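You operate a simulated robot arm through the tools that you are given. There is no shell and no other tool. Be economical: measure what you need, move in short steps, check, and stop when the job is done.

Carry out the task below with a simulated robot arm. There is one attempt and no reset: what you move stays moved.

JOB
The red or green lead is dead: test the red one, then plug the good one into the blue socket.
Fine: both red ends go into the tester, then press TEST. The good lead's silver plug goes into the stage box; the red lead's black plug stays in the tester.

The check looks at the end state, three seconds after you hand in, the way a careful person would. Anything else that was tipped, shoved, dropped, spilled or broken makes it a failure.

ROBOT AND FRAMES
A 6-joint arm with a two-finger parallel gripper, fixed in place. Base frame: the origin is at the foot of the arm, x ahead of it, y to its left, z up; the work surface is at about z = 750. Units: mm, rad, N and s.
With the tool pointing down near the work surface it reaches from about 300 to 700 mm from the base axis. Its first joint turns from -2.897 to 2.897 rad. Payload 4.1 kg.
The tool frame sits at the grasp point between the pads (the TCP): z along the fingers, y along the line on which they close. The tips reach 23 mm beyond it. Largest opening 94 mm; finger width 38, thickness 10; the body of the gripper, 54 by 96 mm, starts 39 mm behind the TCP.
Orientation is that of the tool frame in the base frame, as a unit quaternion [x, y, z, w]. With the fingers straight down and closing along the base's y, the tool's x points along the base's -x, its y along +y and its z along -z.

CONTROLS
- The arm moves only by the tool send_rows. Its argument "targets" is text: rows parted by semicolons, each of 7 numbers parted by spaces: the turn, a rotation vector about the base's x, y, z in rad, then the shift along the base's x, y, z in mm, then the opening, from 0 (shut) to 1 (fully open). In form: wx wy wz tx ty tz claw; .... A call has 1 to 8 rows; each row shifts and turns the commanded pose from where the row before left it. Rows are played at 5 a second. More than 50 mm and 0.15 rad between two rows, or a gripper value outside its range, and nothing of the call is played. A pose out of reach is approached as far as the arm can. The call stops where the force on the tool passes 40 N (or 10 N more than at its start, if that is more) or the arm is blocked; 0.2 s more then pass. Each finger travels about 45 mm/s and halts on what it meets, pressing with about 25 N; the grip force reading is that of the motor and also rises with nothing between the fingers. The clock runs only during rows and for 0.2 s after the last one: add rows that do not move to give the fingers time. It gives the time, the measured TCP pose, the force on the tool (base axes), the opening and the grip force at its end, in the units of the frame above (readings bear some noise), with the torque about the TCP (base axes, N m) and any sound that the robot's microphone picked up.
- Cameras (640 x 400 px; columns grow to the right, rows downward): "scene" is fixed at [220.3, 500.4, 1523.9]; the picture's right is [-0.96, -0.29, 0.00], its down [-0.13, 0.43, -0.89] and it looks along [0.26, -0.85, -0.45] (base axes); focal length 339 px, centre (320, 200). "wrist" rides on the gripper at [86, 16, -75] in the tool frame; the picture's right is [-0.18, 0.98, 0.00], its down [-0.58, -0.11, -0.81] and it looks along [-0.79, -0.15, 0.59] (tool axes); focal length 243 px, centre (320, 200). There is no depth. A picture from a camera that has moved, and an enlarged one, comes with that camera's place and axes in the base frame and with its lens.
- snapshot(camera): a new picture of that camera. The clock stands still meanwhile.
- slide_trunk(by): slides the trunk up (or, below 0, down) by that many mm; the arm rides with it, the base frame stays. It gives what a move gives, with no picture.
- inspect(camera, box): a new picture of the part [left, top, right, bottom] of that camera's present view, enlarged. The clock stands still meanwhile.
- job_done(): hands the job in; it is judged then, once.

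Work in short steps. Places have to be worked out from the pictures, the camera data and where the tool is seen: move nearer, look again, correct. Check each grasp and each placing, and mend what went wrong. You have 120 turns and 84 pictures in all, those below and enlarged ones among them. Open the gripper and draw the arm clear of the work before you hand the job in, unless the task says otherwise; then end with one line.

The tools are called after "Emit:" as name(argument=value, ...) on one line, values as JSON. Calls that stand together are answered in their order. send_rows: Moves the arm, as the interface text tells. Its arguments: {"type":"object","properties":{"targets":{"type":"string"}},"required":["targets"]} The other tools are called the same way: slide_trunk (by) slides the trunk up or down; snapshot (camera) takes a picture; inspect (camera, box) takes an enlarged picture of a part of a camera's view; job_done () hands the job in.

At the start:

```text
t: 0.0
eef_pos: [401.8, -257.8, 1152.4]
orientation: [-0.001, 1.0, 0.0, 0.0]
contact_force: [0.0, -1.0, -0.1]
torque: [0.02, -0.01, -0.03]
opening: 93.9
grip_force: 0.0
trunk travel left (down, up): [-525.0, 65.0]
```

scene: 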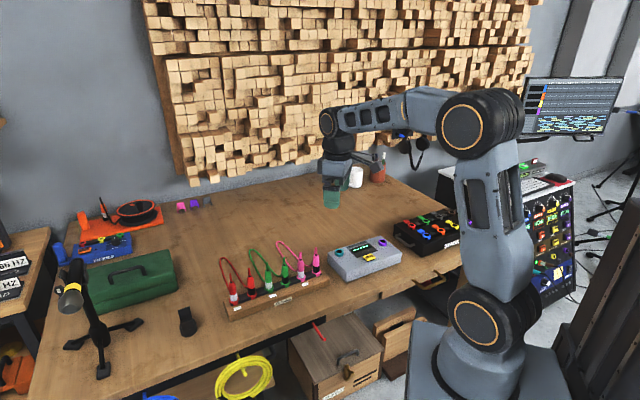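
wrist: 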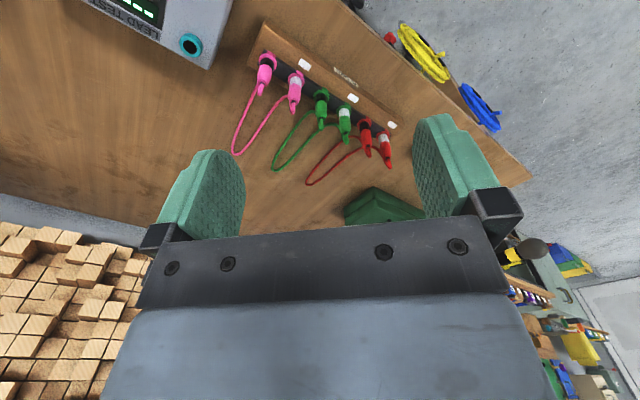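

I'll start by enlarging the rack, tester and stage box in the scene view.

Emit:
inspect(camera="scene", box=[200, 230, 340, 320])

Emit:
inspect(camera="scene", box=[320, 190, 470, 290])

```text
4.44 times, centred on (270, 275) of scene
camera zoom: at [220.3, 500.4, 1523.9], right [-0.96, -0.29, 0.0], down [-0.13, 0.43, -0.89], along [0.26, -0.85, -0.45], focal length 1506 px, centre (542, -133)
```

zoom: 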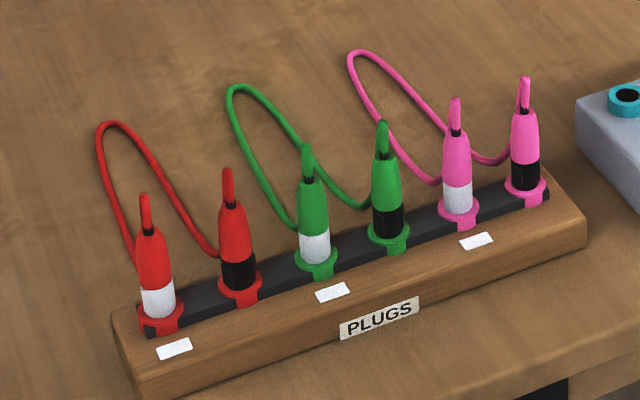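

```text
4.00 times, centred on (395, 240) of scene
camera zoom: at [220.3, 500.4, 1523.9], right [-0.96, -0.29, 0.0], down [-0.13, 0.43, -0.89], along [0.26, -0.85, -0.45], focal length 1355 px, centre (20, 40)
```

zoom: 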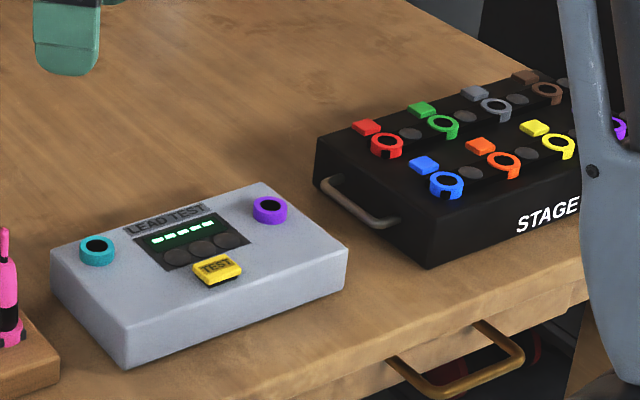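

The rack runs roughly from (700,-167) to (495,-365). The tester sockets are near (446,-473) and (305,-579), and blue is near (150,-623). I'll turn the tool so it closes along the rack, move nearer and look.

Emit:
send_rows(targets="0 0 -0.13 30 5 -20 1; 0 0 -0.13 30 5 -20 1; 0 0 -0.13 30 5 -20 1; 0 0 -0.13 30 5 -20 1; 0 0 -0.13 30 5 -20 1; 0 0 -0.13 30 5 -20 1")

Emit:
snapshot(camera="wrist")

```text
t: 1.4
eef_pos: [584.1, -227.4, 1033.5]
orientation: [0.38, 0.925, 0.0, 0.0]
contact_force: [0.2, -0.9, 1.0]
torque: [-0.02, -0.01, 0.01]
opening: 94.0
grip_force: 0.0
trunk travel left (down, up): [-525.0, 65.0]
```

```text
79 pictures are left
camera wrist: at [534.6, -154.5, 1107.7], right [0.82, 0.57, 0.0], down [0.34, -0.49, 0.81], along [0.46, -0.66, -0.59], focal length 243 px, centre (320, 200)
```

wrist: 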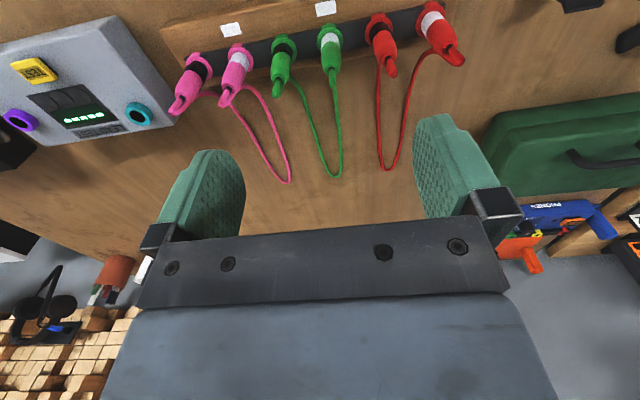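

The rack direction is about (0.72, 0.69). I'll look closer at the plugs and the tester from here.

Emit:
inspect(camera="wrist", box=[350, 0, 478, 80])

Emit:
inspect(camera="wrist", box=[0, 30, 176, 140])

```text
5.00 times, centred on (414, 40) of wrist
camera zoom: at [534.6, -154.5, 1107.7], right [0.82, 0.57, 0.0], down [0.34, -0.49, 0.81], along [0.46, -0.66, -0.59], focal length 1213 px, centre (-150, 1000)
```

zoom: 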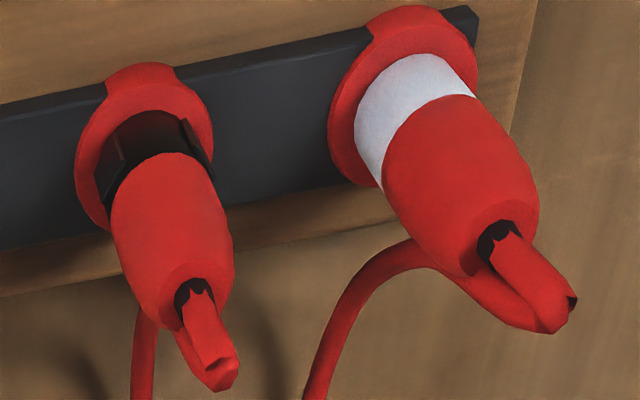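

```text
3.64 times, centred on (88, 85) of wrist
camera zoom: at [534.6, -154.5, 1107.7], right [0.82, 0.57, 0.0], down [0.34, -0.49, 0.81], along [0.46, -0.66, -0.59], focal length 882 px, centre (1164, 618)
```

zoom: 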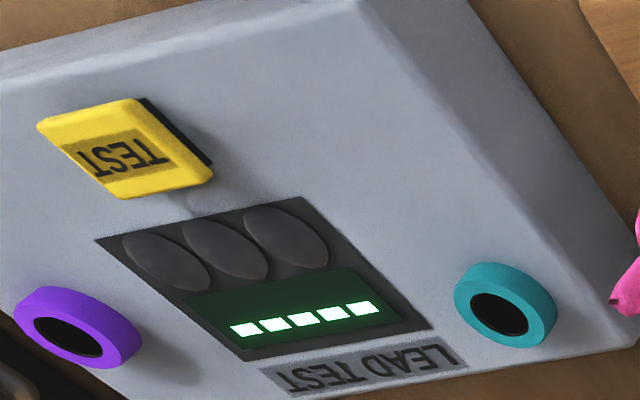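

Both plugs point straight up, and each collar has a tab facing the front. I'll move above the red silver plug and check reach.

Emit:
send_rows(targets="0 0 -0.026 35 20 -15 1; 0 0 0 35 20 -15 1; 0 0 0 34 23 -30 0.6; 0 0 0 0 0 -30 0.6; 0 0 0 0 0 0 0.6")

Emit:
snapshot(camera="wrist")

Emit:
snapshot(camera="scene")

```text
refused: row 3 steps farther than a row can; nothing moved
```

```text
76 pictures are left
camera wrist: at [534.6, -154.5, 1107.7], right [0.82, 0.57, 0.0], down [0.34, -0.49, 0.81], along [0.46, -0.66, -0.59], focal length 243 px, centre (320, 200)
```

wrist: 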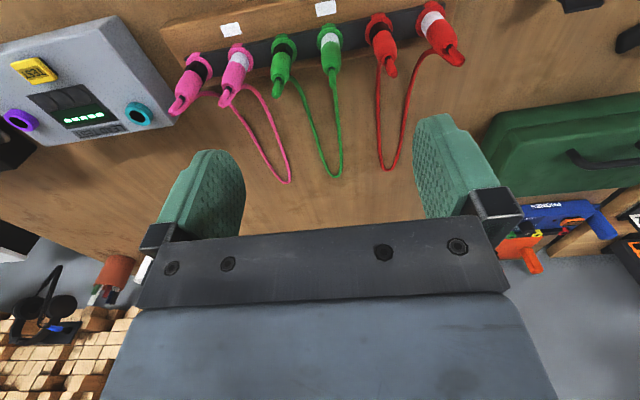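

```text
75 pictures are left
```

scene: 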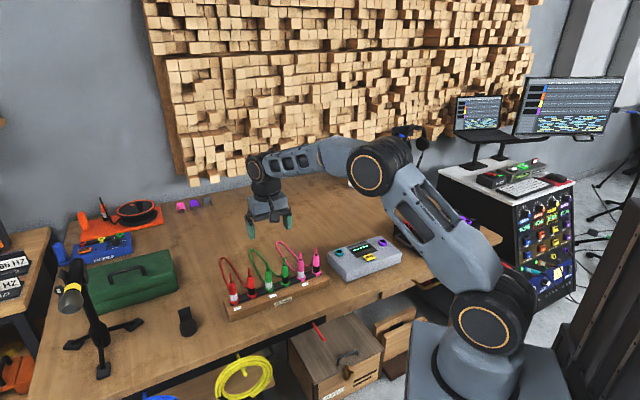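

Row 3 was too long, so I'll repeat the move with shorter rows.

Emit:
send_rows(targets="0 0 -0.026 27 16 -20 1; 0 0 0 27 16 -20 1; 0 0 0 27 16 -20 0.6; 0 0 0 23 14 -20 0.6; 0 0 0 0 0 -15 0.6; 0 0 0 0 0 0 0.6")

Emit:
snapshot(camera="wrist")

```text
t: 2.8
eef_pos: [685.5, -165.0, 937.6]
orientation: [0.392, 0.92, 0.0, 0.0]
contact_force: [0.1, -0.2, -0.5]
torque: [0.02, -0.04, -0.04]
opening: 56.4
grip_force: 0.0
trunk travel left (down, up): [-525.0, 65.0]
```

```text
74 pictures are left
camera wrist: at [637.6, -90.8, 1011.9], right [0.84, 0.55, 0.0], down [0.32, -0.49, 0.81], along [0.44, -0.67, -0.59], focal length 243 px, centre (320, 200)
```

wrist: 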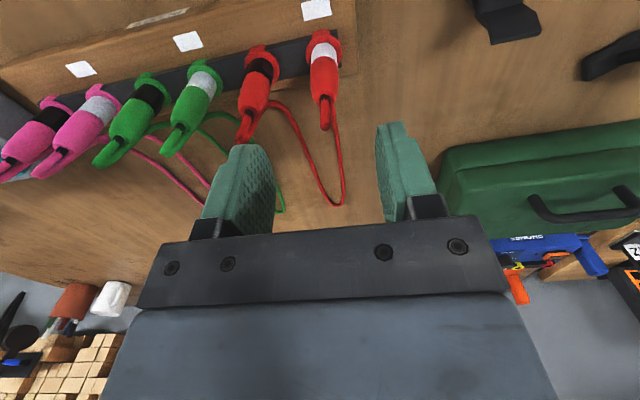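

The red silver plug is nearly centred between the fingers. I'll lower to just above the boot and check again.

Emit:
send_rows(targets="0 0 0 2 1 -20 0.6; 0 0 0 0 0 -20 0.6; 0 0 0 0 0 0 0.6")

Emit:
inspect(camera="wrist", box=[200, 30, 440, 180])

Emit:
inspect(camera="scene", box=[190, 200, 334, 290])

```text
t: 3.6
eef_pos: [687.5, -164.7, 897.9]
orientation: [0.392, 0.92, 0.001, 0.0]
contact_force: [-0.6, 0.2, 0.6]
torque: [-0.02, 0.01, 0.0]
opening: 56.4
grip_force: 0.0
trunk travel left (down, up): [-525.0, 65.0]
```

```text
2.67 times, centred on (320, 105) of wrist
camera zoom: at [640.1, -89.6, 972.2], right [0.84, 0.55, 0.0], down [0.32, -0.49, 0.81], along [0.44, -0.67, -0.59], focal length 647 px, centre (320, 453)
```

zoom: 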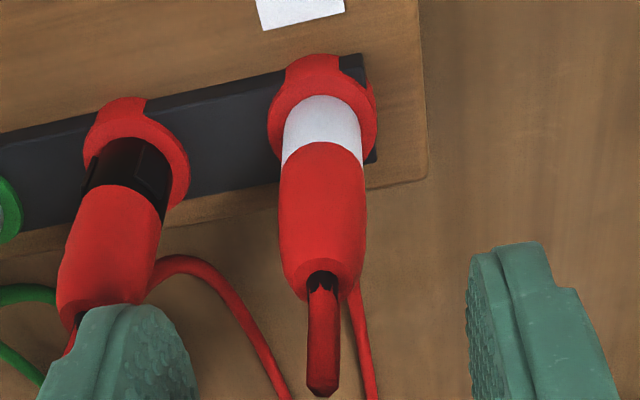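

```text
4.44 times, centred on (262, 245) of scene
camera zoom: at [220.3, 500.4, 1523.9], right [-0.96, -0.29, 0.0], down [-0.13, 0.43, -0.89], along [0.26, -0.85, -0.45], focal length 1506 px, centre (578, 0)
```

zoom: 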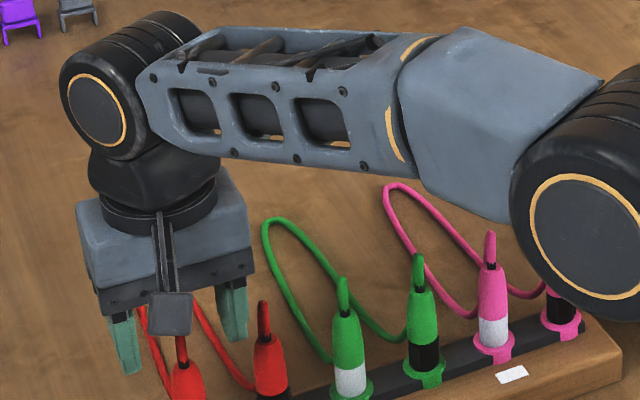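

The plug is centred, with its boot top near z 864 and collar near 795. I'll descend to TCP z about 856 and close.

Emit:
send_rows(targets="0 0 0 0 0 -22 0.6; 0 0 0 0 0 -20 0.6; 0 0 0 0 0 0 0.6; 0 0 0 0 0 0 0.1; 0 0 0 0 0 0 0.1; 0 0 0 0 0 0 0.1; 0 0 0 0 0 0 0.1")

Emit:
snapshot(camera="wrist")

```text
t: 5.2
eef_pos: [687.9, -164.6, 856.7]
orientation: [0.392, 0.92, 0.001, 0.001]
contact_force: [0.0, 0.8, 0.6]
torque: [-0.02, 0.0, -0.01]
opening: 20.0
grip_force: 24.7
trunk travel left (down, up): [-525.0, 65.0]
```

```text
71 pictures are left
camera wrist: at [640.0, -89.5, 931.0], right [0.84, 0.55, 0.0], down [0.32, -0.49, 0.81], along [0.44, -0.67, -0.59], focal length 243 px, centre (320, 200)
```

wrist: 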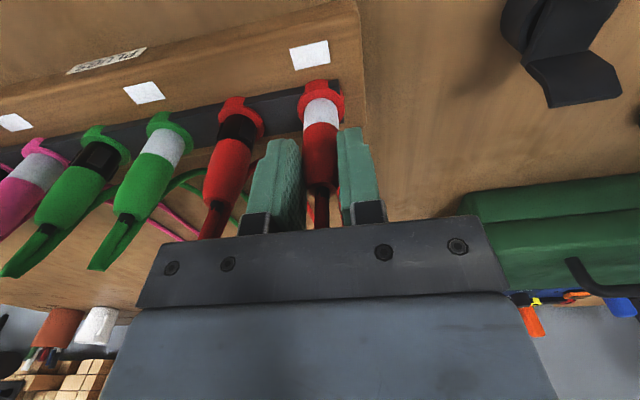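

The plug is gripped at 20 mm with no side force. I'll lift in steps and watch the force.

Emit:
send_rows(targets="0 0 0 0 0 -0 0.1; 0 0 0 0 0 10 0.1; 0 0 0 0 0 15 0.1; 0 0 0 0 0 20 0.1; 0 0 0 0 0 25 0.1; 0 0 0 0 0 25 0.1; 0 0 0 0 0 0 0.1")

Emit:
snapshot(camera="wrist")

Emit:
inspect(camera="scene", box=[180, 180, 340, 320])

```text
t: 6.8
eef_pos: [686.2, -165.2, 951.2]
orientation: [0.393, 0.919, 0.0, -0.001]
contact_force: [-0.4, -0.3, -0.2]
torque: [-0.01, 0.0, -0.04]
opening: 20.0
grip_force: 25.0
trunk travel left (down, up): [-525.0, 65.0]
```

```text
70 pictures are left
camera wrist: at [638.8, -89.9, 1026.0], right [0.84, 0.55, 0.0], down [0.32, -0.49, 0.81], along [0.44, -0.67, -0.59], focal length 243 px, centre (320, 200)
```

wrist: 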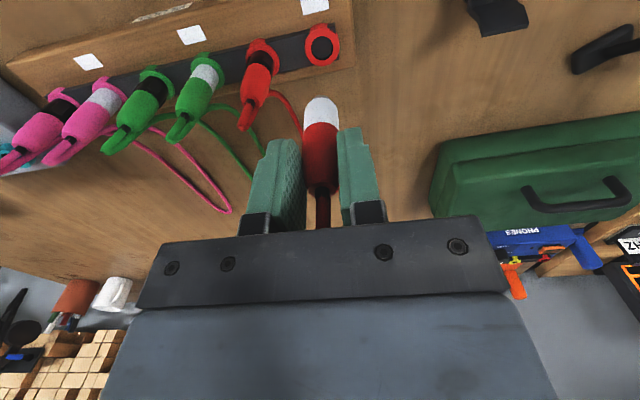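

```text
2.86 times, centred on (260, 250) of scene
camera zoom: at [220.3, 500.4, 1523.9], right [-0.96, -0.29, 0.0], down [-0.13, 0.43, -0.89], along [0.26, -0.85, -0.45], focal length 968 px, centre (491, 57)
```

zoom: 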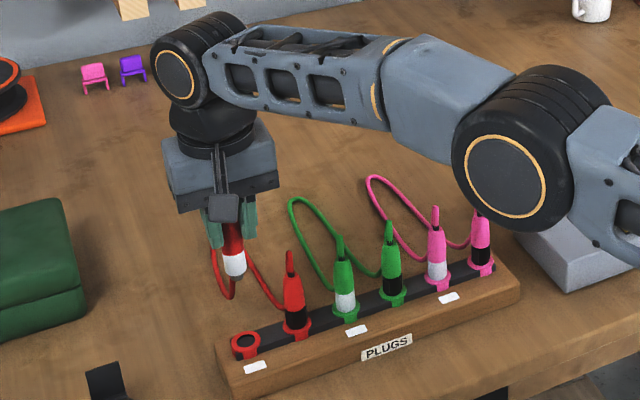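

The plug is out, and the coloured ring turns out to belong to the rack. I'll inspect the plug tip for pins or a key, and the empty rack socket.

Emit:
inspect(camera="scene", box=[220, 225, 268, 255])

Emit:
inspect(camera="wrist", box=[224, 10, 384, 110])

```text
13.33 times, centred on (244, 240) of scene
camera zoom: at [220.3, 500.4, 1523.9], right [-0.96, -0.29, 0.0], down [-0.13, 0.43, -0.89], along [0.26, -0.85, -0.45], focal length 4517 px, centre (1333, -333)
```

zoom: 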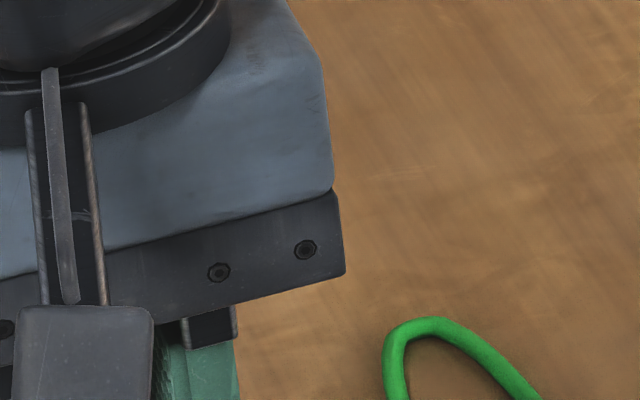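

```text
4.00 times, centred on (304, 60) of wrist
camera zoom: at [638.8, -89.9, 1026.0], right [0.84, 0.55, 0.0], down [0.32, -0.49, 0.81], along [0.44, -0.67, -0.59], focal length 970 px, centre (384, 760)
```

zoom: 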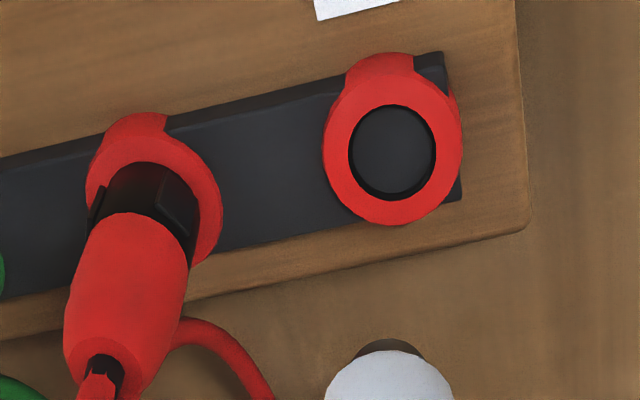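

Emit:
inspect(camera="scene", box=[222, 248, 270, 278])

```text
13.33 times, centred on (246, 263) of scene
camera zoom: at [220.3, 500.4, 1523.9], right [-0.96, -0.29, 0.0], down [-0.13, 0.43, -0.89], along [0.26, -0.85, -0.45], focal length 4517 px, centre (1307, -640)
```

zoom: 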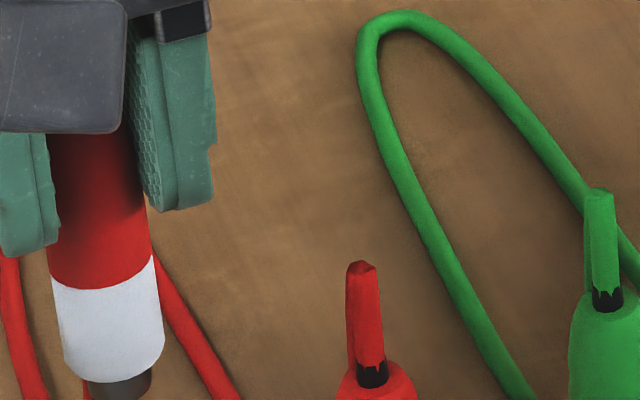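

The plug has a plain round nose below the band, so no key to align. I'll lift clear and carry it over the tester's teal socket.

Emit:
send_rows(targets="0 0 0 0 0 30 0.1; 0 0 0 -10 -20 25 0.1; 0 0 0 -28 -38 0 0.1; 0 0 0 -28 -38 0 0.1; 0 0 0 -28 -38 0 0.1; 0 0 0 -28 -36 0 0.1; 0 0 0 -28 -36 0 0.1; 0 0 0 0 0 0 0.1")

Emit:
snapshot(camera="wrist")

Emit:
snapshot(camera="scene")

```text
t: 8.6
eef_pos: [538.5, -370.1, 1006.6]
orientation: [0.392, 0.92, 0.0, 0.0]
contact_force: [-0.2, -0.6, -0.7]
torque: [-0.01, -0.01, -0.02]
opening: 20.0
grip_force: 24.6
trunk travel left (down, up): [-525.0, 65.0]
```

```text
65 pictures are left
camera wrist: at [490.4, -296.1, 1080.1], right [0.84, 0.55, 0.0], down [0.32, -0.49, 0.81], along [0.44, -0.67, -0.59], focal length 243 px, centre (320, 200)
```

wrist: 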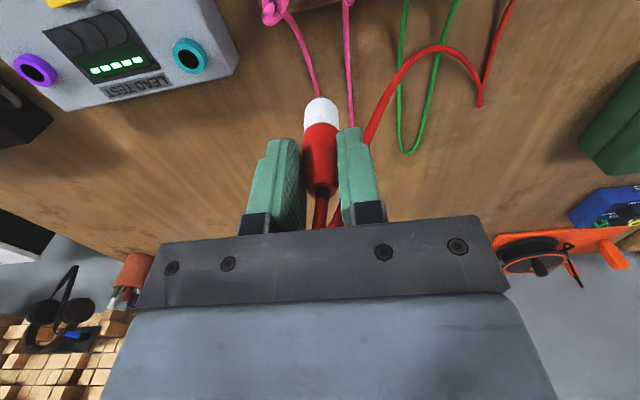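

```text
64 pictures are left
```

scene: 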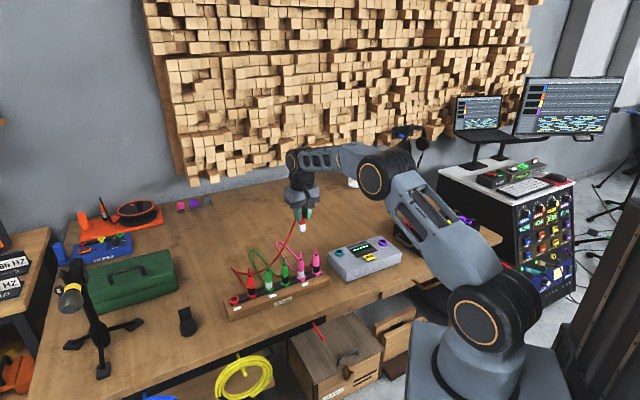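

The teal socket triangulates to about (439, -472) with its ring at z about 800. I'll move above it at z 950 and look.

Emit:
send_rows(targets="0 0 0 -33 -34 0 0.1; 0 0 0 -33 -34 -10 0.1; 0 0 0 -32 -33 -16 0.1; 0 0 0 0 0 -30 0.1; 0 0 0 0 0 0 0.1")

Emit:
snapshot(camera="wrist")

Emit:
inspect(camera="scene", box=[240, 160, 416, 290])

```text
t: 9.8
eef_pos: [438.6, -470.7, 949.8]
orientation: [0.392, 0.92, 0.0, 0.0]
contact_force: [0.0, 0.6, -0.2]
torque: [-0.01, -0.03, 0.0]
opening: 20.2
grip_force: 25.4
trunk travel left (down, up): [-525.0, 65.0]
```

```text
63 pictures are left
camera wrist: at [391.1, -396.6, 1023.5], right [0.84, 0.55, 0.0], down [0.32, -0.5, 0.81], along [0.44, -0.67, -0.59], focal length 243 px, centre (320, 200)
```

wrist: 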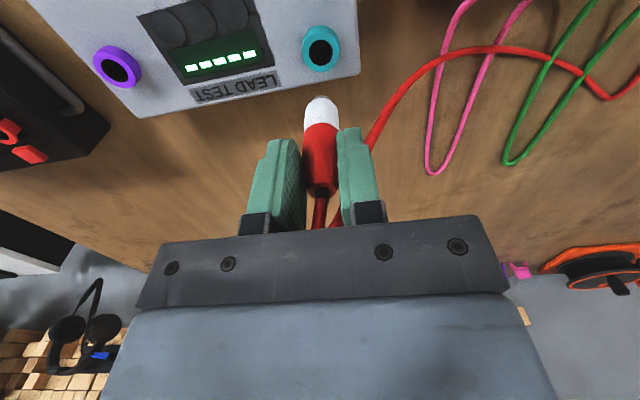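

```text
3.08 times, centred on (328, 225) of scene
camera zoom: at [220.3, 500.4, 1523.9], right [-0.96, -0.29, 0.0], down [-0.13, 0.43, -0.89], along [0.26, -0.85, -0.45], focal length 1042 px, centre (295, 123)
```

zoom: 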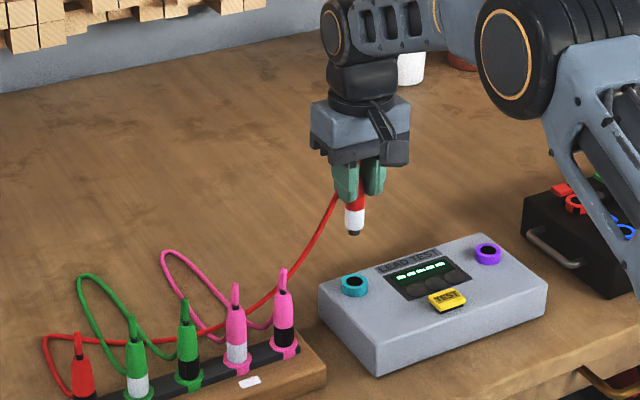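

The columns agree in both views. I'll descend 35 mm and inspect closely.

Emit:
send_rows(targets="0 0 0 0 0 -20 0.1; 0 0 0 0 0 -15 0.1; 0 0 0 0 0 0 0.1")

Emit:
inspect(camera="wrist", box=[256, 30, 384, 110])

Emit:
inspect(camera="scene", box=[312, 215, 376, 255])

```text
t: 10.6
eef_pos: [439.9, -472.0, 916.1]
orientation: [0.392, 0.92, 0.0, 0.001]
contact_force: [-0.2, 0.2, -1.0]
torque: [0.02, 0.02, -0.01]
opening: 20.2
grip_force: 25.2
trunk travel left (down, up): [-525.0, 65.0]
```

```text
5.00 times, centred on (320, 70) of wrist
camera zoom: at [391.9, -397.5, 989.9], right [0.84, 0.55, 0.0], down [0.32, -0.49, 0.81], along [0.44, -0.67, -0.59], focal length 1213 px, centre (320, 850)
```

zoom: 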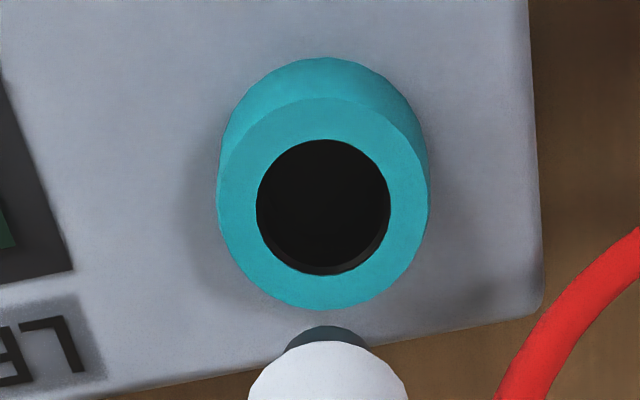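

```text
10.00 times, centred on (344, 235) of scene
camera zoom: at [220.3, 500.4, 1523.9], right [-0.96, -0.29, 0.0], down [-0.13, 0.43, -0.89], along [0.26, -0.85, -0.45], focal length 3388 px, centre (80, -150)
```

zoom: 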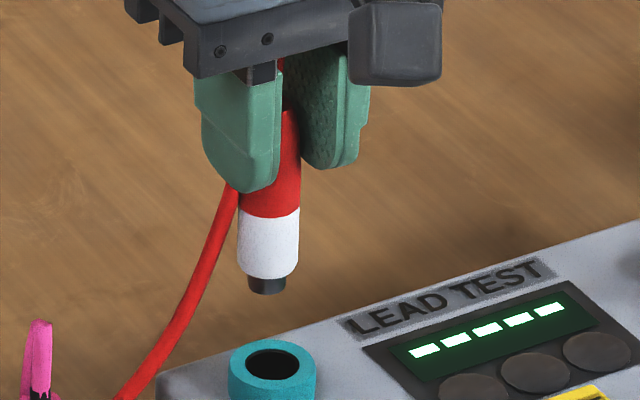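

Comparing the nose and hole in both views, the plug sits about 10 mm too far toward the wall. I'll shift (-6, +8.5), come down a bit and recheck.

Emit:
send_rows(targets="0 0 0 -6 8.5 0 0.1; 0 0 0 0 0 -12 0.1; 0 0 0 0 0 0 0.1")

Emit:
inspect(camera="wrist", box=[256, 30, 384, 110])

Emit:
inspect(camera="scene", box=[312, 220, 376, 260])

```text
t: 11.4
eef_pos: [433.8, -464.2, 902.4]
orientation: [0.392, 0.92, 0.001, -0.001]
contact_force: [-0.2, -1.0, -0.1]
torque: [0.03, -0.01, 0.03]
opening: 20.3
grip_force: 24.8
trunk travel left (down, up): [-525.0, 65.0]
```

```text
5.00 times, centred on (320, 70) of wrist
camera zoom: at [386.3, -389.3, 976.6], right [0.84, 0.55, 0.0], down [0.32, -0.49, 0.81], along [0.44, -0.67, -0.59], focal length 1213 px, centre (320, 850)
```

zoom: 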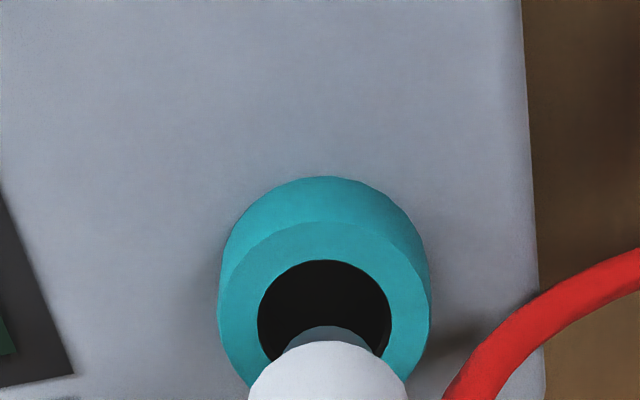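

```text
10.00 times, centred on (344, 240) of scene
camera zoom: at [220.3, 500.4, 1523.9], right [-0.96, -0.29, 0.0], down [-0.13, 0.43, -0.89], along [0.26, -0.85, -0.45], focal length 3388 px, centre (80, -200)
```

zoom: 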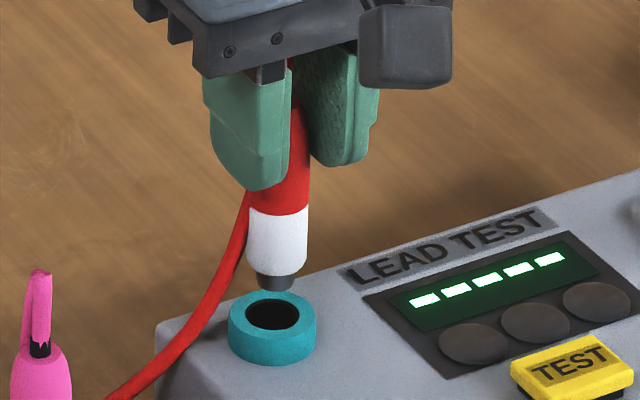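

Nose and hole now line up in both views, with about 12 mm to the ring. I'll insert in small steps.

Emit:
send_rows(targets="0 0 0 0 0 -8 0.1; 0 0 0 0 0 -4 0.1; 0 0 0 0 0 -3 0.1; 0 0 0 0 0 -2 0.1; 0 0 0 0 0 0 0.1")

Emit:
inspect(camera="wrist", box=[256, 30, 384, 110])

Emit:
inspect(camera="scene", box=[312, 220, 376, 260])

```text
t: 12.6
eef_pos: [434.7, -464.0, 884.6]
orientation: [0.393, 0.92, 0.0, 0.0]
contact_force: [-0.1, 0.2, -1.4]
torque: [0.01, 0.0, 0.0]
opening: 20.2
grip_force: 25.2
trunk travel left (down, up): [-525.0, 65.0]
```

```text
5.00 times, centred on (320, 70) of wrist
camera zoom: at [386.3, -389.0, 959.5], right [0.84, 0.55, 0.0], down [0.32, -0.49, 0.81], along [0.44, -0.67, -0.59], focal length 1213 px, centre (320, 850)
```

zoom: 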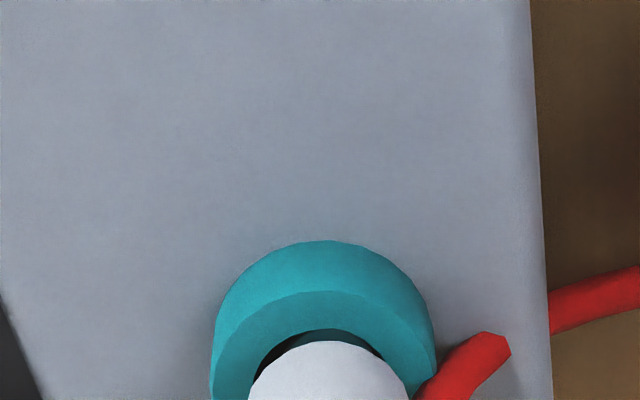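

```text
10.00 times, centred on (344, 240) of scene
camera zoom: at [220.3, 500.4, 1523.9], right [-0.96, -0.29, 0.0], down [-0.13, 0.43, -0.89], along [0.26, -0.85, -0.45], focal length 3388 px, centre (80, -200)
```

zoom: 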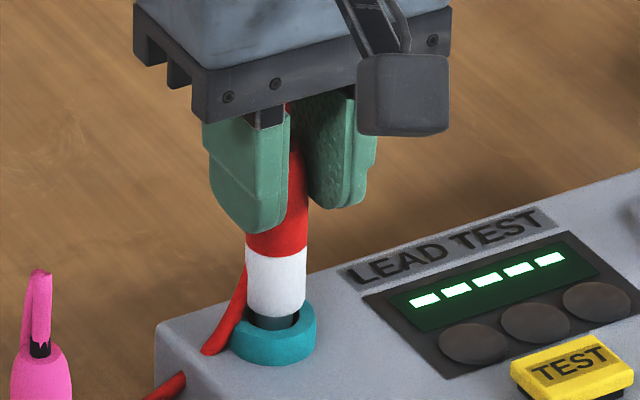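

The nose is entering the ring. I'll keep pressing in small steps until it seats.

Emit:
send_rows(targets="0 0 0 0 0 -3 0.1; 0 0 0 0 0 -2 0.1; 0 0 0 0 0 -2 0.1; 0 0 0 0 0 -2 0.1; 0 0 0 0 0 -2 0.1; 0 0 0 0 0 0 0.1")

Emit:
inspect(camera="scene", box=[312, 220, 376, 260])

```text
t: 14.0
eef_pos: [432.8, -465.1, 877.5]
orientation: [0.392, 0.92, -0.001, 0.002]
contact_force: [0.2, 0.2, 17.4]
torque: [0.24, 0.24, -0.01]
opening: 20.1
grip_force: 25.0
trunk travel left (down, up): [-525.0, 65.0]
```

```text
10.00 times, centred on (344, 240) of scene
camera zoom: at [220.3, 500.4, 1523.9], right [-0.96, -0.29, 0.0], down [-0.13, 0.43, -0.89], along [0.26, -0.85, -0.45], focal length 3388 px, centre (80, -200)
```

zoom: 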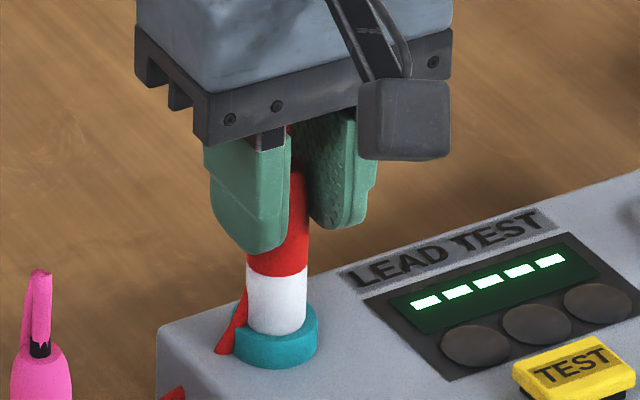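

It's seated, with contact force 17 N and the silver band flush on the ring. I'll relax, open, rise and check.

Emit:
send_rows(targets="0 0 0 0 0 2.5 0.1; 0 0 0 0 0 0 0.5; 0 0 0 0 0 0 0.5; 0 0 0 0 0 0 0.5; 0 0 0 0 0 25 0.5; 0 0 0 0 0 40 0.5; 0 0 0 0 0 40 0.5; 0 0 0 0 0 0 0.5")

Emit:
snapshot(camera="wrist")

Emit:
inspect(camera="scene", box=[224, 190, 416, 310])

```text
t: 15.8
eef_pos: [435.7, -462.8, 983.5]
orientation: [0.392, 0.92, 0.0, -0.001]
contact_force: [-0.4, 0.4, 0.5]
torque: [-0.04, -0.03, -0.01]
opening: 46.9
grip_force: 0.1
trunk travel left (down, up): [-525.0, 65.0]
```

```text
54 pictures are left
camera wrist: at [386.8, -388.0, 1057.8], right [0.84, 0.55, 0.0], down [0.32, -0.5, 0.81], along [0.44, -0.67, -0.59], focal length 243 px, centre (320, 200)
```

wrist: 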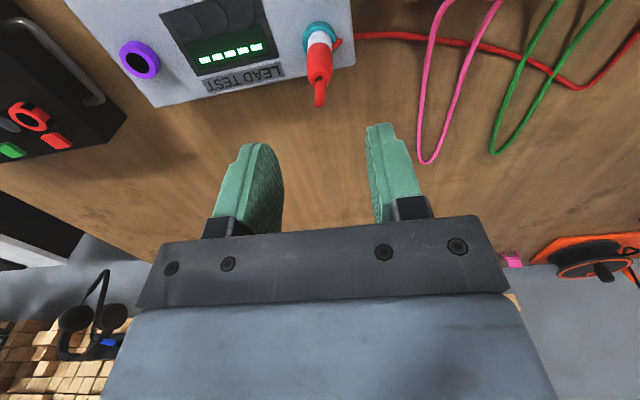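

```text
3.33 times, centred on (320, 250) of scene
camera zoom: at [220.3, 500.4, 1523.9], right [-0.96, -0.29, 0.0], down [-0.13, 0.43, -0.89], along [0.26, -0.85, -0.45], focal length 1129 px, centre (320, 33)
```

zoom: 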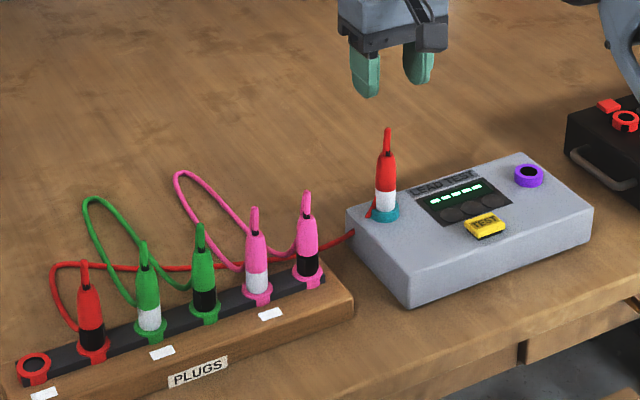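

The silver plug stands well in teal. I'll now go above the red black plug at about (654, -207).

Emit:
send_rows(targets="0 0 0 31 36 0 0.6; 0 0 0 31 36 0 0.6; 0 0 0 31 36 0 0.6; 0 0 0 31 36 0 0.6; 0 0 0 31 36 0 0.6; 0 0 0 31 36 0 0.6; 0 0 0 32 39 -30 0.6; 0 0 0 0 0 0 0.6")

Emit:
snapshot(camera="wrist")

```text
refused: row 7 steps farther than a row can; nothing moved
```

```text
52 pictures are left
camera wrist: at [386.8, -388.0, 1057.8], right [0.84, 0.55, 0.0], down [0.32, -0.5, 0.81], along [0.44, -0.67, -0.59], focal length 243 px, centre (320, 200)
```

wrist: 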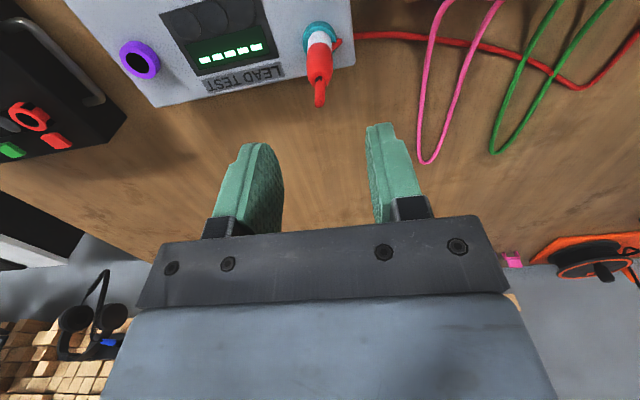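

The last row was too long again, so I'll split it.

Emit:
send_rows(targets="0 0 0 31 36 0 0.6; 0 0 0 31 36 0 0.6; 0 0 0 31 36 0 0.6; 0 0 0 31 36 0 0.6; 0 0 0 31 36 0 0.6; 0 0 0 31 36 0 0.6; 0 0 0 31 38 0 0.6; 0 0 0 0 0 -30 0.6")

Emit:
snapshot(camera="wrist")

```text
t: 17.6
eef_pos: [650.3, -208.7, 953.1]
orientation: [0.392, 0.92, 0.0, -0.001]
contact_force: [0.2, 0.8, 0.0]
torque: [0.0, 0.0, 0.03]
opening: 56.3
grip_force: 0.1
trunk travel left (down, up): [-525.0, 65.0]
```

```text
51 pictures are left
camera wrist: at [602.4, -135.1, 1027.5], right [0.84, 0.55, 0.0], down [0.32, -0.49, 0.81], along [0.44, -0.68, -0.59], focal length 243 px, centre (320, 200)
```

wrist: 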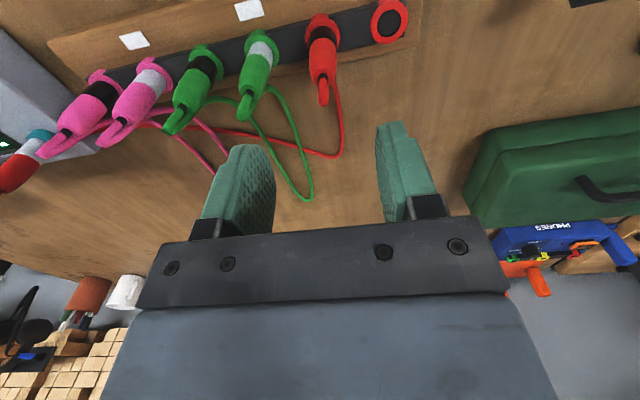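

The column is centred. I'll trim slightly and descend to z 856 over the black plug, then close.

Emit:
send_rows(targets="0 0 0 3.7 -1.6 -20 0.6; 0 0 0 0 0 -30 0.6; 0 0 0 0 0 -27 0.6; 0 0 0 0 0 -20 0.6; 0 0 0 0 0 0 0.1; 0 0 0 0 0 0 0.1; 0 0 0 0 0 0 0.1; 0 0 0 0 0 0 0.1")

Emit:
snapshot(camera="wrist")

```text
t: 19.4
eef_pos: [654.4, -210.1, 854.8]
orientation: [0.393, 0.92, 0.0, -0.001]
contact_force: [-0.8, -0.6, -0.1]
torque: [0.0, 0.01, -0.02]
opening: 20.0
grip_force: 24.5
trunk travel left (down, up): [-525.0, 65.0]
```

```text
50 pictures are left
camera wrist: at [606.7, -136.3, 928.9], right [0.84, 0.55, 0.0], down [0.32, -0.49, 0.81], along [0.44, -0.67, -0.59], focal length 243 px, centre (320, 200)
```

wrist: 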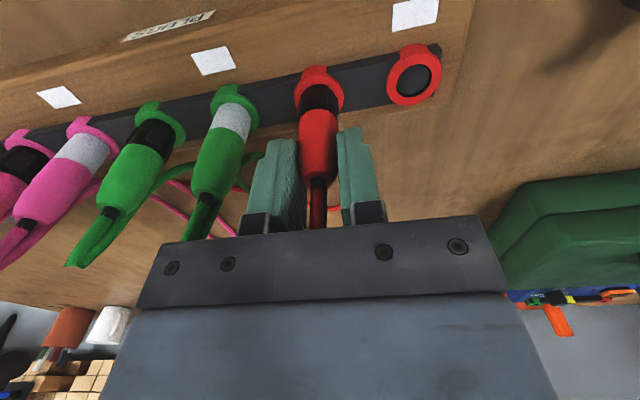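

Gripped. I'll lift straight up, then carry it round on the wall side of the rack.

Emit:
send_rows(targets="0 0 0 0 0 15 0.1; 0 0 0 0 0 25 0.1; 0 0 0 0 0 40 0.1; 0 0 0 0 0 45 0.1; 0 0 0 0 0 45 0.1; 0 0 0 -15 -45 0 0.1; 0 0 0 -15 -45 0 0.1; 0 0 0 0 0 0 0.1")

Emit:
inspect(camera="scene", box=[200, 150, 424, 310])

```text
t: 21.2
eef_pos: [622.2, -300.7, 1024.3]
orientation: [0.391, 0.92, 0.0, 0.0]
contact_force: [0.0, 0.3, 0.0]
torque: [0.01, -0.02, 0.0]
opening: 20.1
grip_force: 25.2
trunk travel left (down, up): [-525.0, 65.0]
```

```text
2.50 times, centred on (312, 230) of scene
camera zoom: at [220.3, 500.4, 1523.9], right [-0.96, -0.29, 0.0], down [-0.13, 0.43, -0.89], along [0.26, -0.85, -0.45], focal length 847 px, centre (340, 125)
```

zoom: 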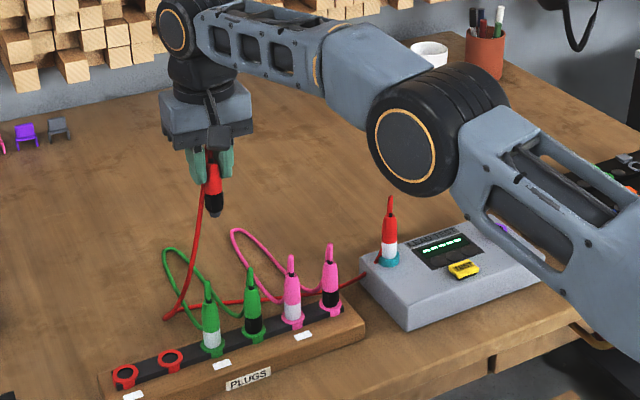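

Emit:
send_rows(targets="0 0 0 -28 -38 0 0.1; 0 0 0 -28 -38 0 0.1; 0 0 0 -28 -38 0 0.1; 0 0 0 -28 -38 0 0.1; 0 0 0 -28 -38 0 0.1; 0 0 0 -28 -36 0 0.1; 0 0 0 -45 -15 0 0.1; 0 0 0 0 0 0 0.1")

Emit:
snapshot(camera="wrist")

Emit:
snapshot(camera="scene")

```text
t: 23.0
eef_pos: [401.1, -530.8, 1023.0]
orientation: [0.391, 0.92, 0.0, 0.0]
contact_force: [0.4, 0.3, -0.7]
torque: [-0.03, 0.0, 0.02]
opening: 20.0
grip_force: 25.3
out of reach, approached as far as the arm can: row 6
trunk travel left (down, up): [-525.0, 65.0]
```

```text
48 pictures are left
camera wrist: at [352.4, -455.9, 1096.7], right [0.84, 0.55, 0.0], down [0.32, -0.49, 0.81], along [0.44, -0.67, -0.59], focal length 243 px, centre (320, 200)
```

wrist: 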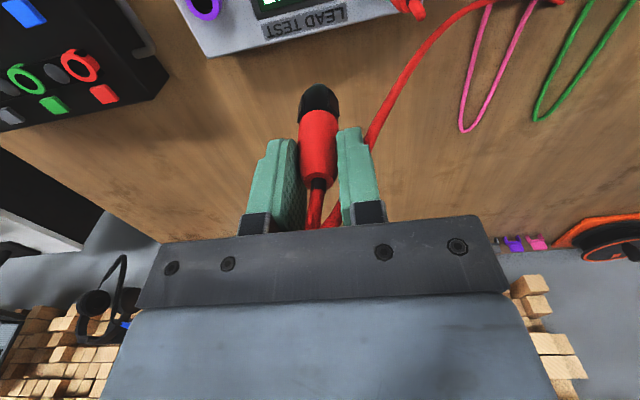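

```text
47 pictures are left
```

scene: 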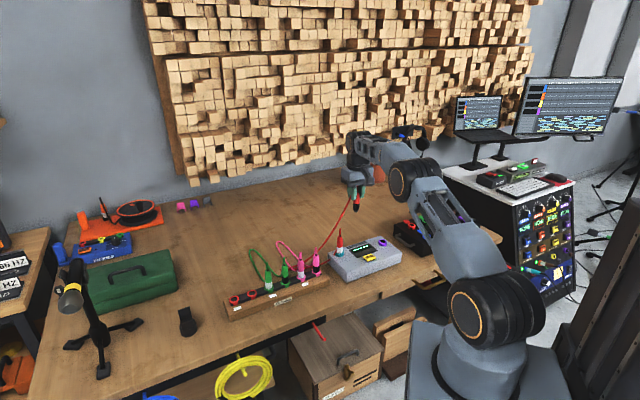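

I'll continue to above purple and lower to about z 940.

Emit:
send_rows(targets="0 0 0 -46 -15 0 0.1; 0 0 0 -46 -19 0 0.1; 0 0 0 -4 -2 -35 0.1; 0 0 0 0 0 -35 0.1; 0 0 0 0 0 0 0.1")

Emit:
snapshot(camera="wrist")

Emit:
inspect(camera="scene", box=[328, 195, 424, 255])

```text
t: 24.2
eef_pos: [308.3, -566.0, 953.4]
orientation: [0.392, 0.92, 0.0, 0.0]
contact_force: [0.1, -0.2, -0.7]
torque: [-0.04, 0.02, 0.04]
opening: 20.3
grip_force: 25.0
trunk travel left (down, up): [-525.0, 65.0]
```

```text
46 pictures are left
camera wrist: at [259.8, -492.6, 1028.1], right [0.84, 0.55, 0.0], down [0.32, -0.49, 0.81], along [0.44, -0.67, -0.59], focal length 243 px, centre (320, 200)
```

wrist: 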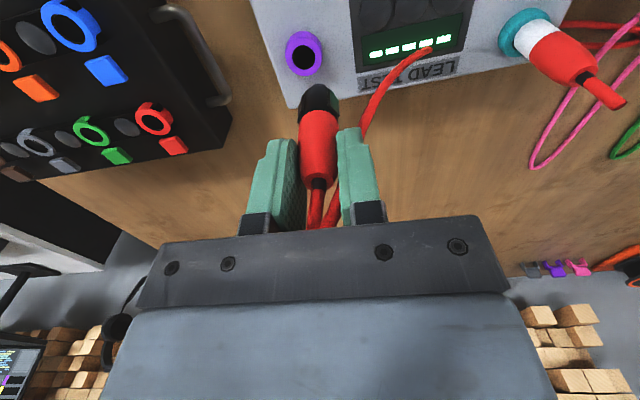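

```text
6.67 times, centred on (376, 225) of scene
camera zoom: at [220.3, 500.4, 1523.9], right [-0.96, -0.29, 0.0], down [-0.13, 0.43, -0.89], along [0.26, -0.85, -0.45], focal length 2258 px, centre (-53, 33)
```

zoom: 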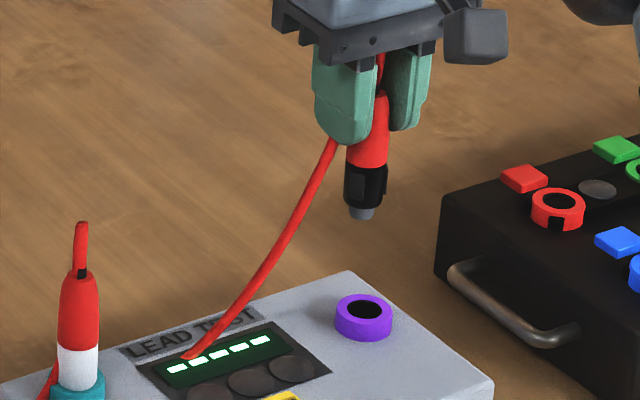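

Purple is about (299, -573). I'll shift (-9.5, -7), lower to about z 912 and compare again.

Emit:
send_rows(targets="0 0 0 -9.5 -7 -20 0.1; 0 0 0 0 0 -20 0.1; 0 0 0 0 0 0 0.1")

Emit:
inspect(camera="wrist", box=[256, 30, 384, 110])

Emit:
inspect(camera="scene", box=[350, 210, 414, 250])

```text
t: 25.0
eef_pos: [298.7, -572.4, 912.8]
orientation: [0.392, 0.92, 0.0, 0.0]
contact_force: [-0.6, 0.2, -0.2]
torque: [0.03, 0.04, 0.0]
opening: 20.2
grip_force: 24.4
trunk travel left (down, up): [-525.0, 65.0]
```

```text
5.00 times, centred on (320, 70) of wrist
camera zoom: at [249.7, -498.6, 986.8], right [0.84, 0.55, 0.0], down [0.32, -0.49, 0.81], along [0.44, -0.67, -0.59], focal length 1213 px, centre (320, 850)
```

zoom: 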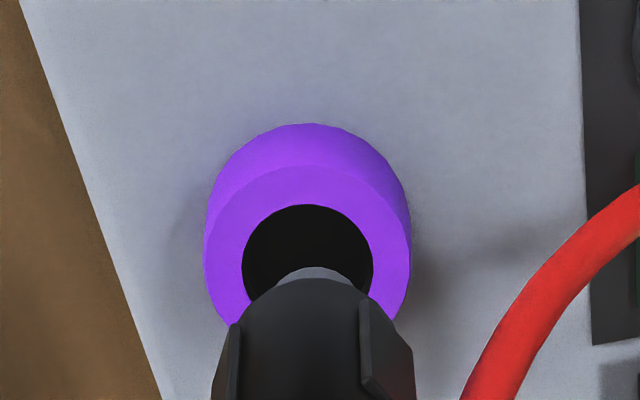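

```text
10.00 times, centred on (382, 230) of scene
camera zoom: at [220.3, 500.4, 1523.9], right [-0.96, -0.29, 0.0], down [-0.13, 0.43, -0.89], along [0.26, -0.85, -0.45], focal length 3388 px, centre (-300, -100)
```

zoom: 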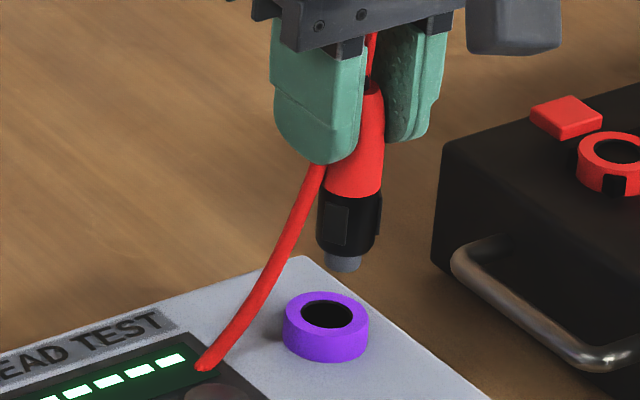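

The hole is about 8 mm further toward the wall relative to the nose. I'll shift (+3.7, -7.8), lower 10 and recheck.

Emit:
send_rows(targets="0 0 0 3.7 -7.8 0 0.1; 0 0 0 0 0 -10 0.1; 0 0 0 0 0 0 0.1")

Emit:
inspect(camera="wrist", box=[256, 30, 384, 110])

Emit:
inspect(camera="scene", box=[350, 210, 414, 250])

```text
t: 25.8
eef_pos: [300.9, -582.2, 903.2]
orientation: [0.392, 0.92, 0.0, 0.0]
contact_force: [0.2, -0.5, -0.7]
torque: [-0.01, 0.0, 0.0]
opening: 20.1
grip_force: 24.7
trunk travel left (down, up): [-525.0, 65.0]
```

```text
5.00 times, centred on (320, 70) of wrist
camera zoom: at [253.4, -507.8, 977.0], right [0.84, 0.55, 0.0], down [0.32, -0.49, 0.81], along [0.44, -0.67, -0.59], focal length 1213 px, centre (320, 850)
```

zoom: 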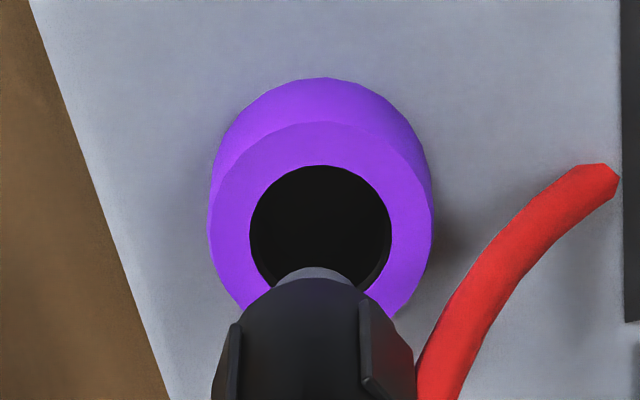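

```text
10.00 times, centred on (382, 230) of scene
camera zoom: at [220.3, 500.4, 1523.9], right [-0.96, -0.29, 0.0], down [-0.13, 0.43, -0.89], along [0.26, -0.85, -0.45], focal length 3388 px, centre (-300, -100)
```

zoom: 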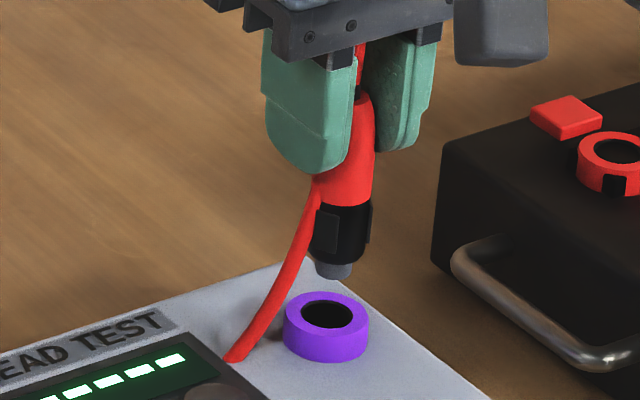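

Now within about 2 mm. I'll trim +1.3 in y, lower 13 mm and check.

Emit:
send_rows(targets="0 0 0 0.2 1.3 -6 0.1; 0 0 0 0 0 -6 0.1; 0 0 0 0 0 0 0.1")

Emit:
inspect(camera="wrist", box=[256, 30, 384, 110])

Emit:
inspect(camera="scene", box=[350, 210, 414, 250])

```text
t: 26.6
eef_pos: [303.1, -580.1, 891.0]
orientation: [0.393, 0.92, 0.0, 0.0]
contact_force: [0.2, -0.6, -0.1]
torque: [0.03, -0.03, -0.02]
opening: 20.3
grip_force: 25.5
trunk travel left (down, up): [-525.0, 65.0]
```

```text
5.00 times, centred on (320, 70) of wrist
camera zoom: at [253.7, -506.1, 965.1], right [0.84, 0.55, 0.0], down [0.32, -0.49, 0.81], along [0.44, -0.67, -0.59], focal length 1213 px, centre (320, 850)
```

zoom: 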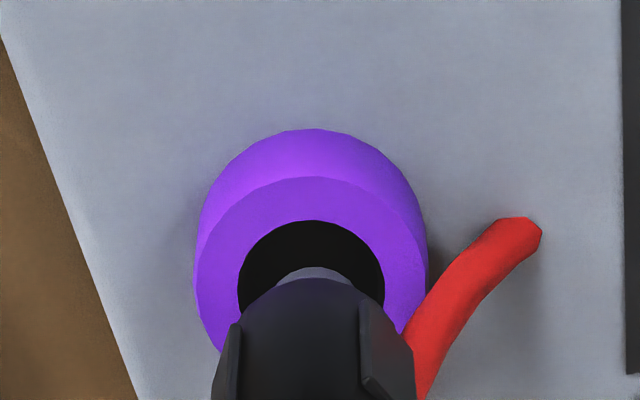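

```text
10.00 times, centred on (382, 230) of scene
camera zoom: at [220.3, 500.4, 1523.9], right [-0.96, -0.29, 0.0], down [-0.13, 0.43, -0.89], along [0.26, -0.85, -0.45], focal length 3388 px, centre (-300, -100)
```

zoom: 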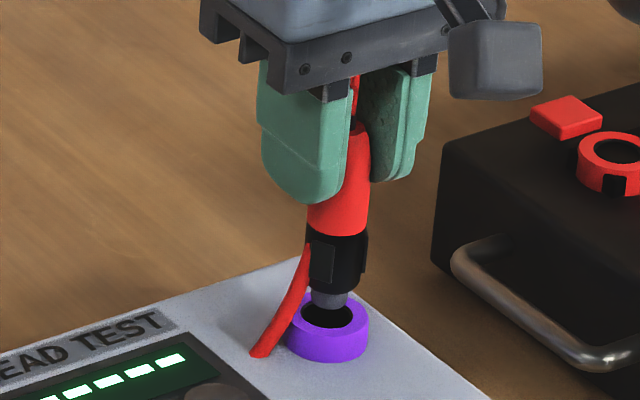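

Aligned within about 1 mm. Inserting until contact.

Emit:
send_rows(targets="0 0 0 -0.3 0 -4 0.1; 0 0 0 0 0 -3 0.1; 0 0 0 0 0 -2 0.1; 0 0 0 0 0 -2 0.1; 0 0 0 0 0 -2 0.1; 0 0 0 0 0 -2 0.1; 0 0 0 0 0 0 0.1")

Emit:
inspect(camera="scene", box=[350, 210, 414, 250])

```text
t: 28.2
eef_pos: [302.8, -579.3, 875.6]
orientation: [0.393, 0.92, 0.0, 0.0]
contact_force: [0.2, 0.3, -0.1]
torque: [0.02, 0.0, 0.0]
opening: 20.1
grip_force: 25.1
trunk travel left (down, up): [-525.0, 65.0]
```

```text
10.00 times, centred on (382, 230) of scene
camera zoom: at [220.3, 500.4, 1523.9], right [-0.96, -0.29, 0.0], down [-0.13, 0.43, -0.89], along [0.26, -0.85, -0.45], focal length 3388 px, centre (-300, -100)
```

zoom: 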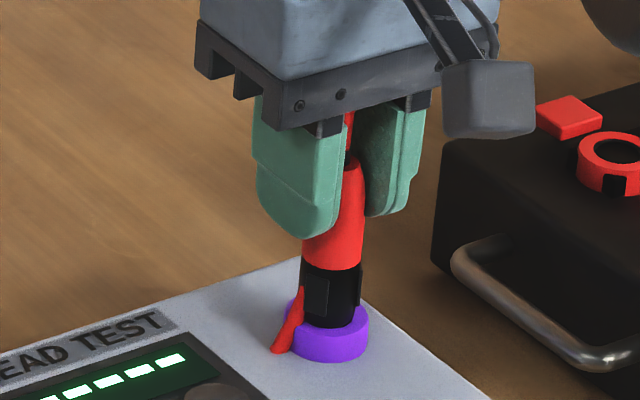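

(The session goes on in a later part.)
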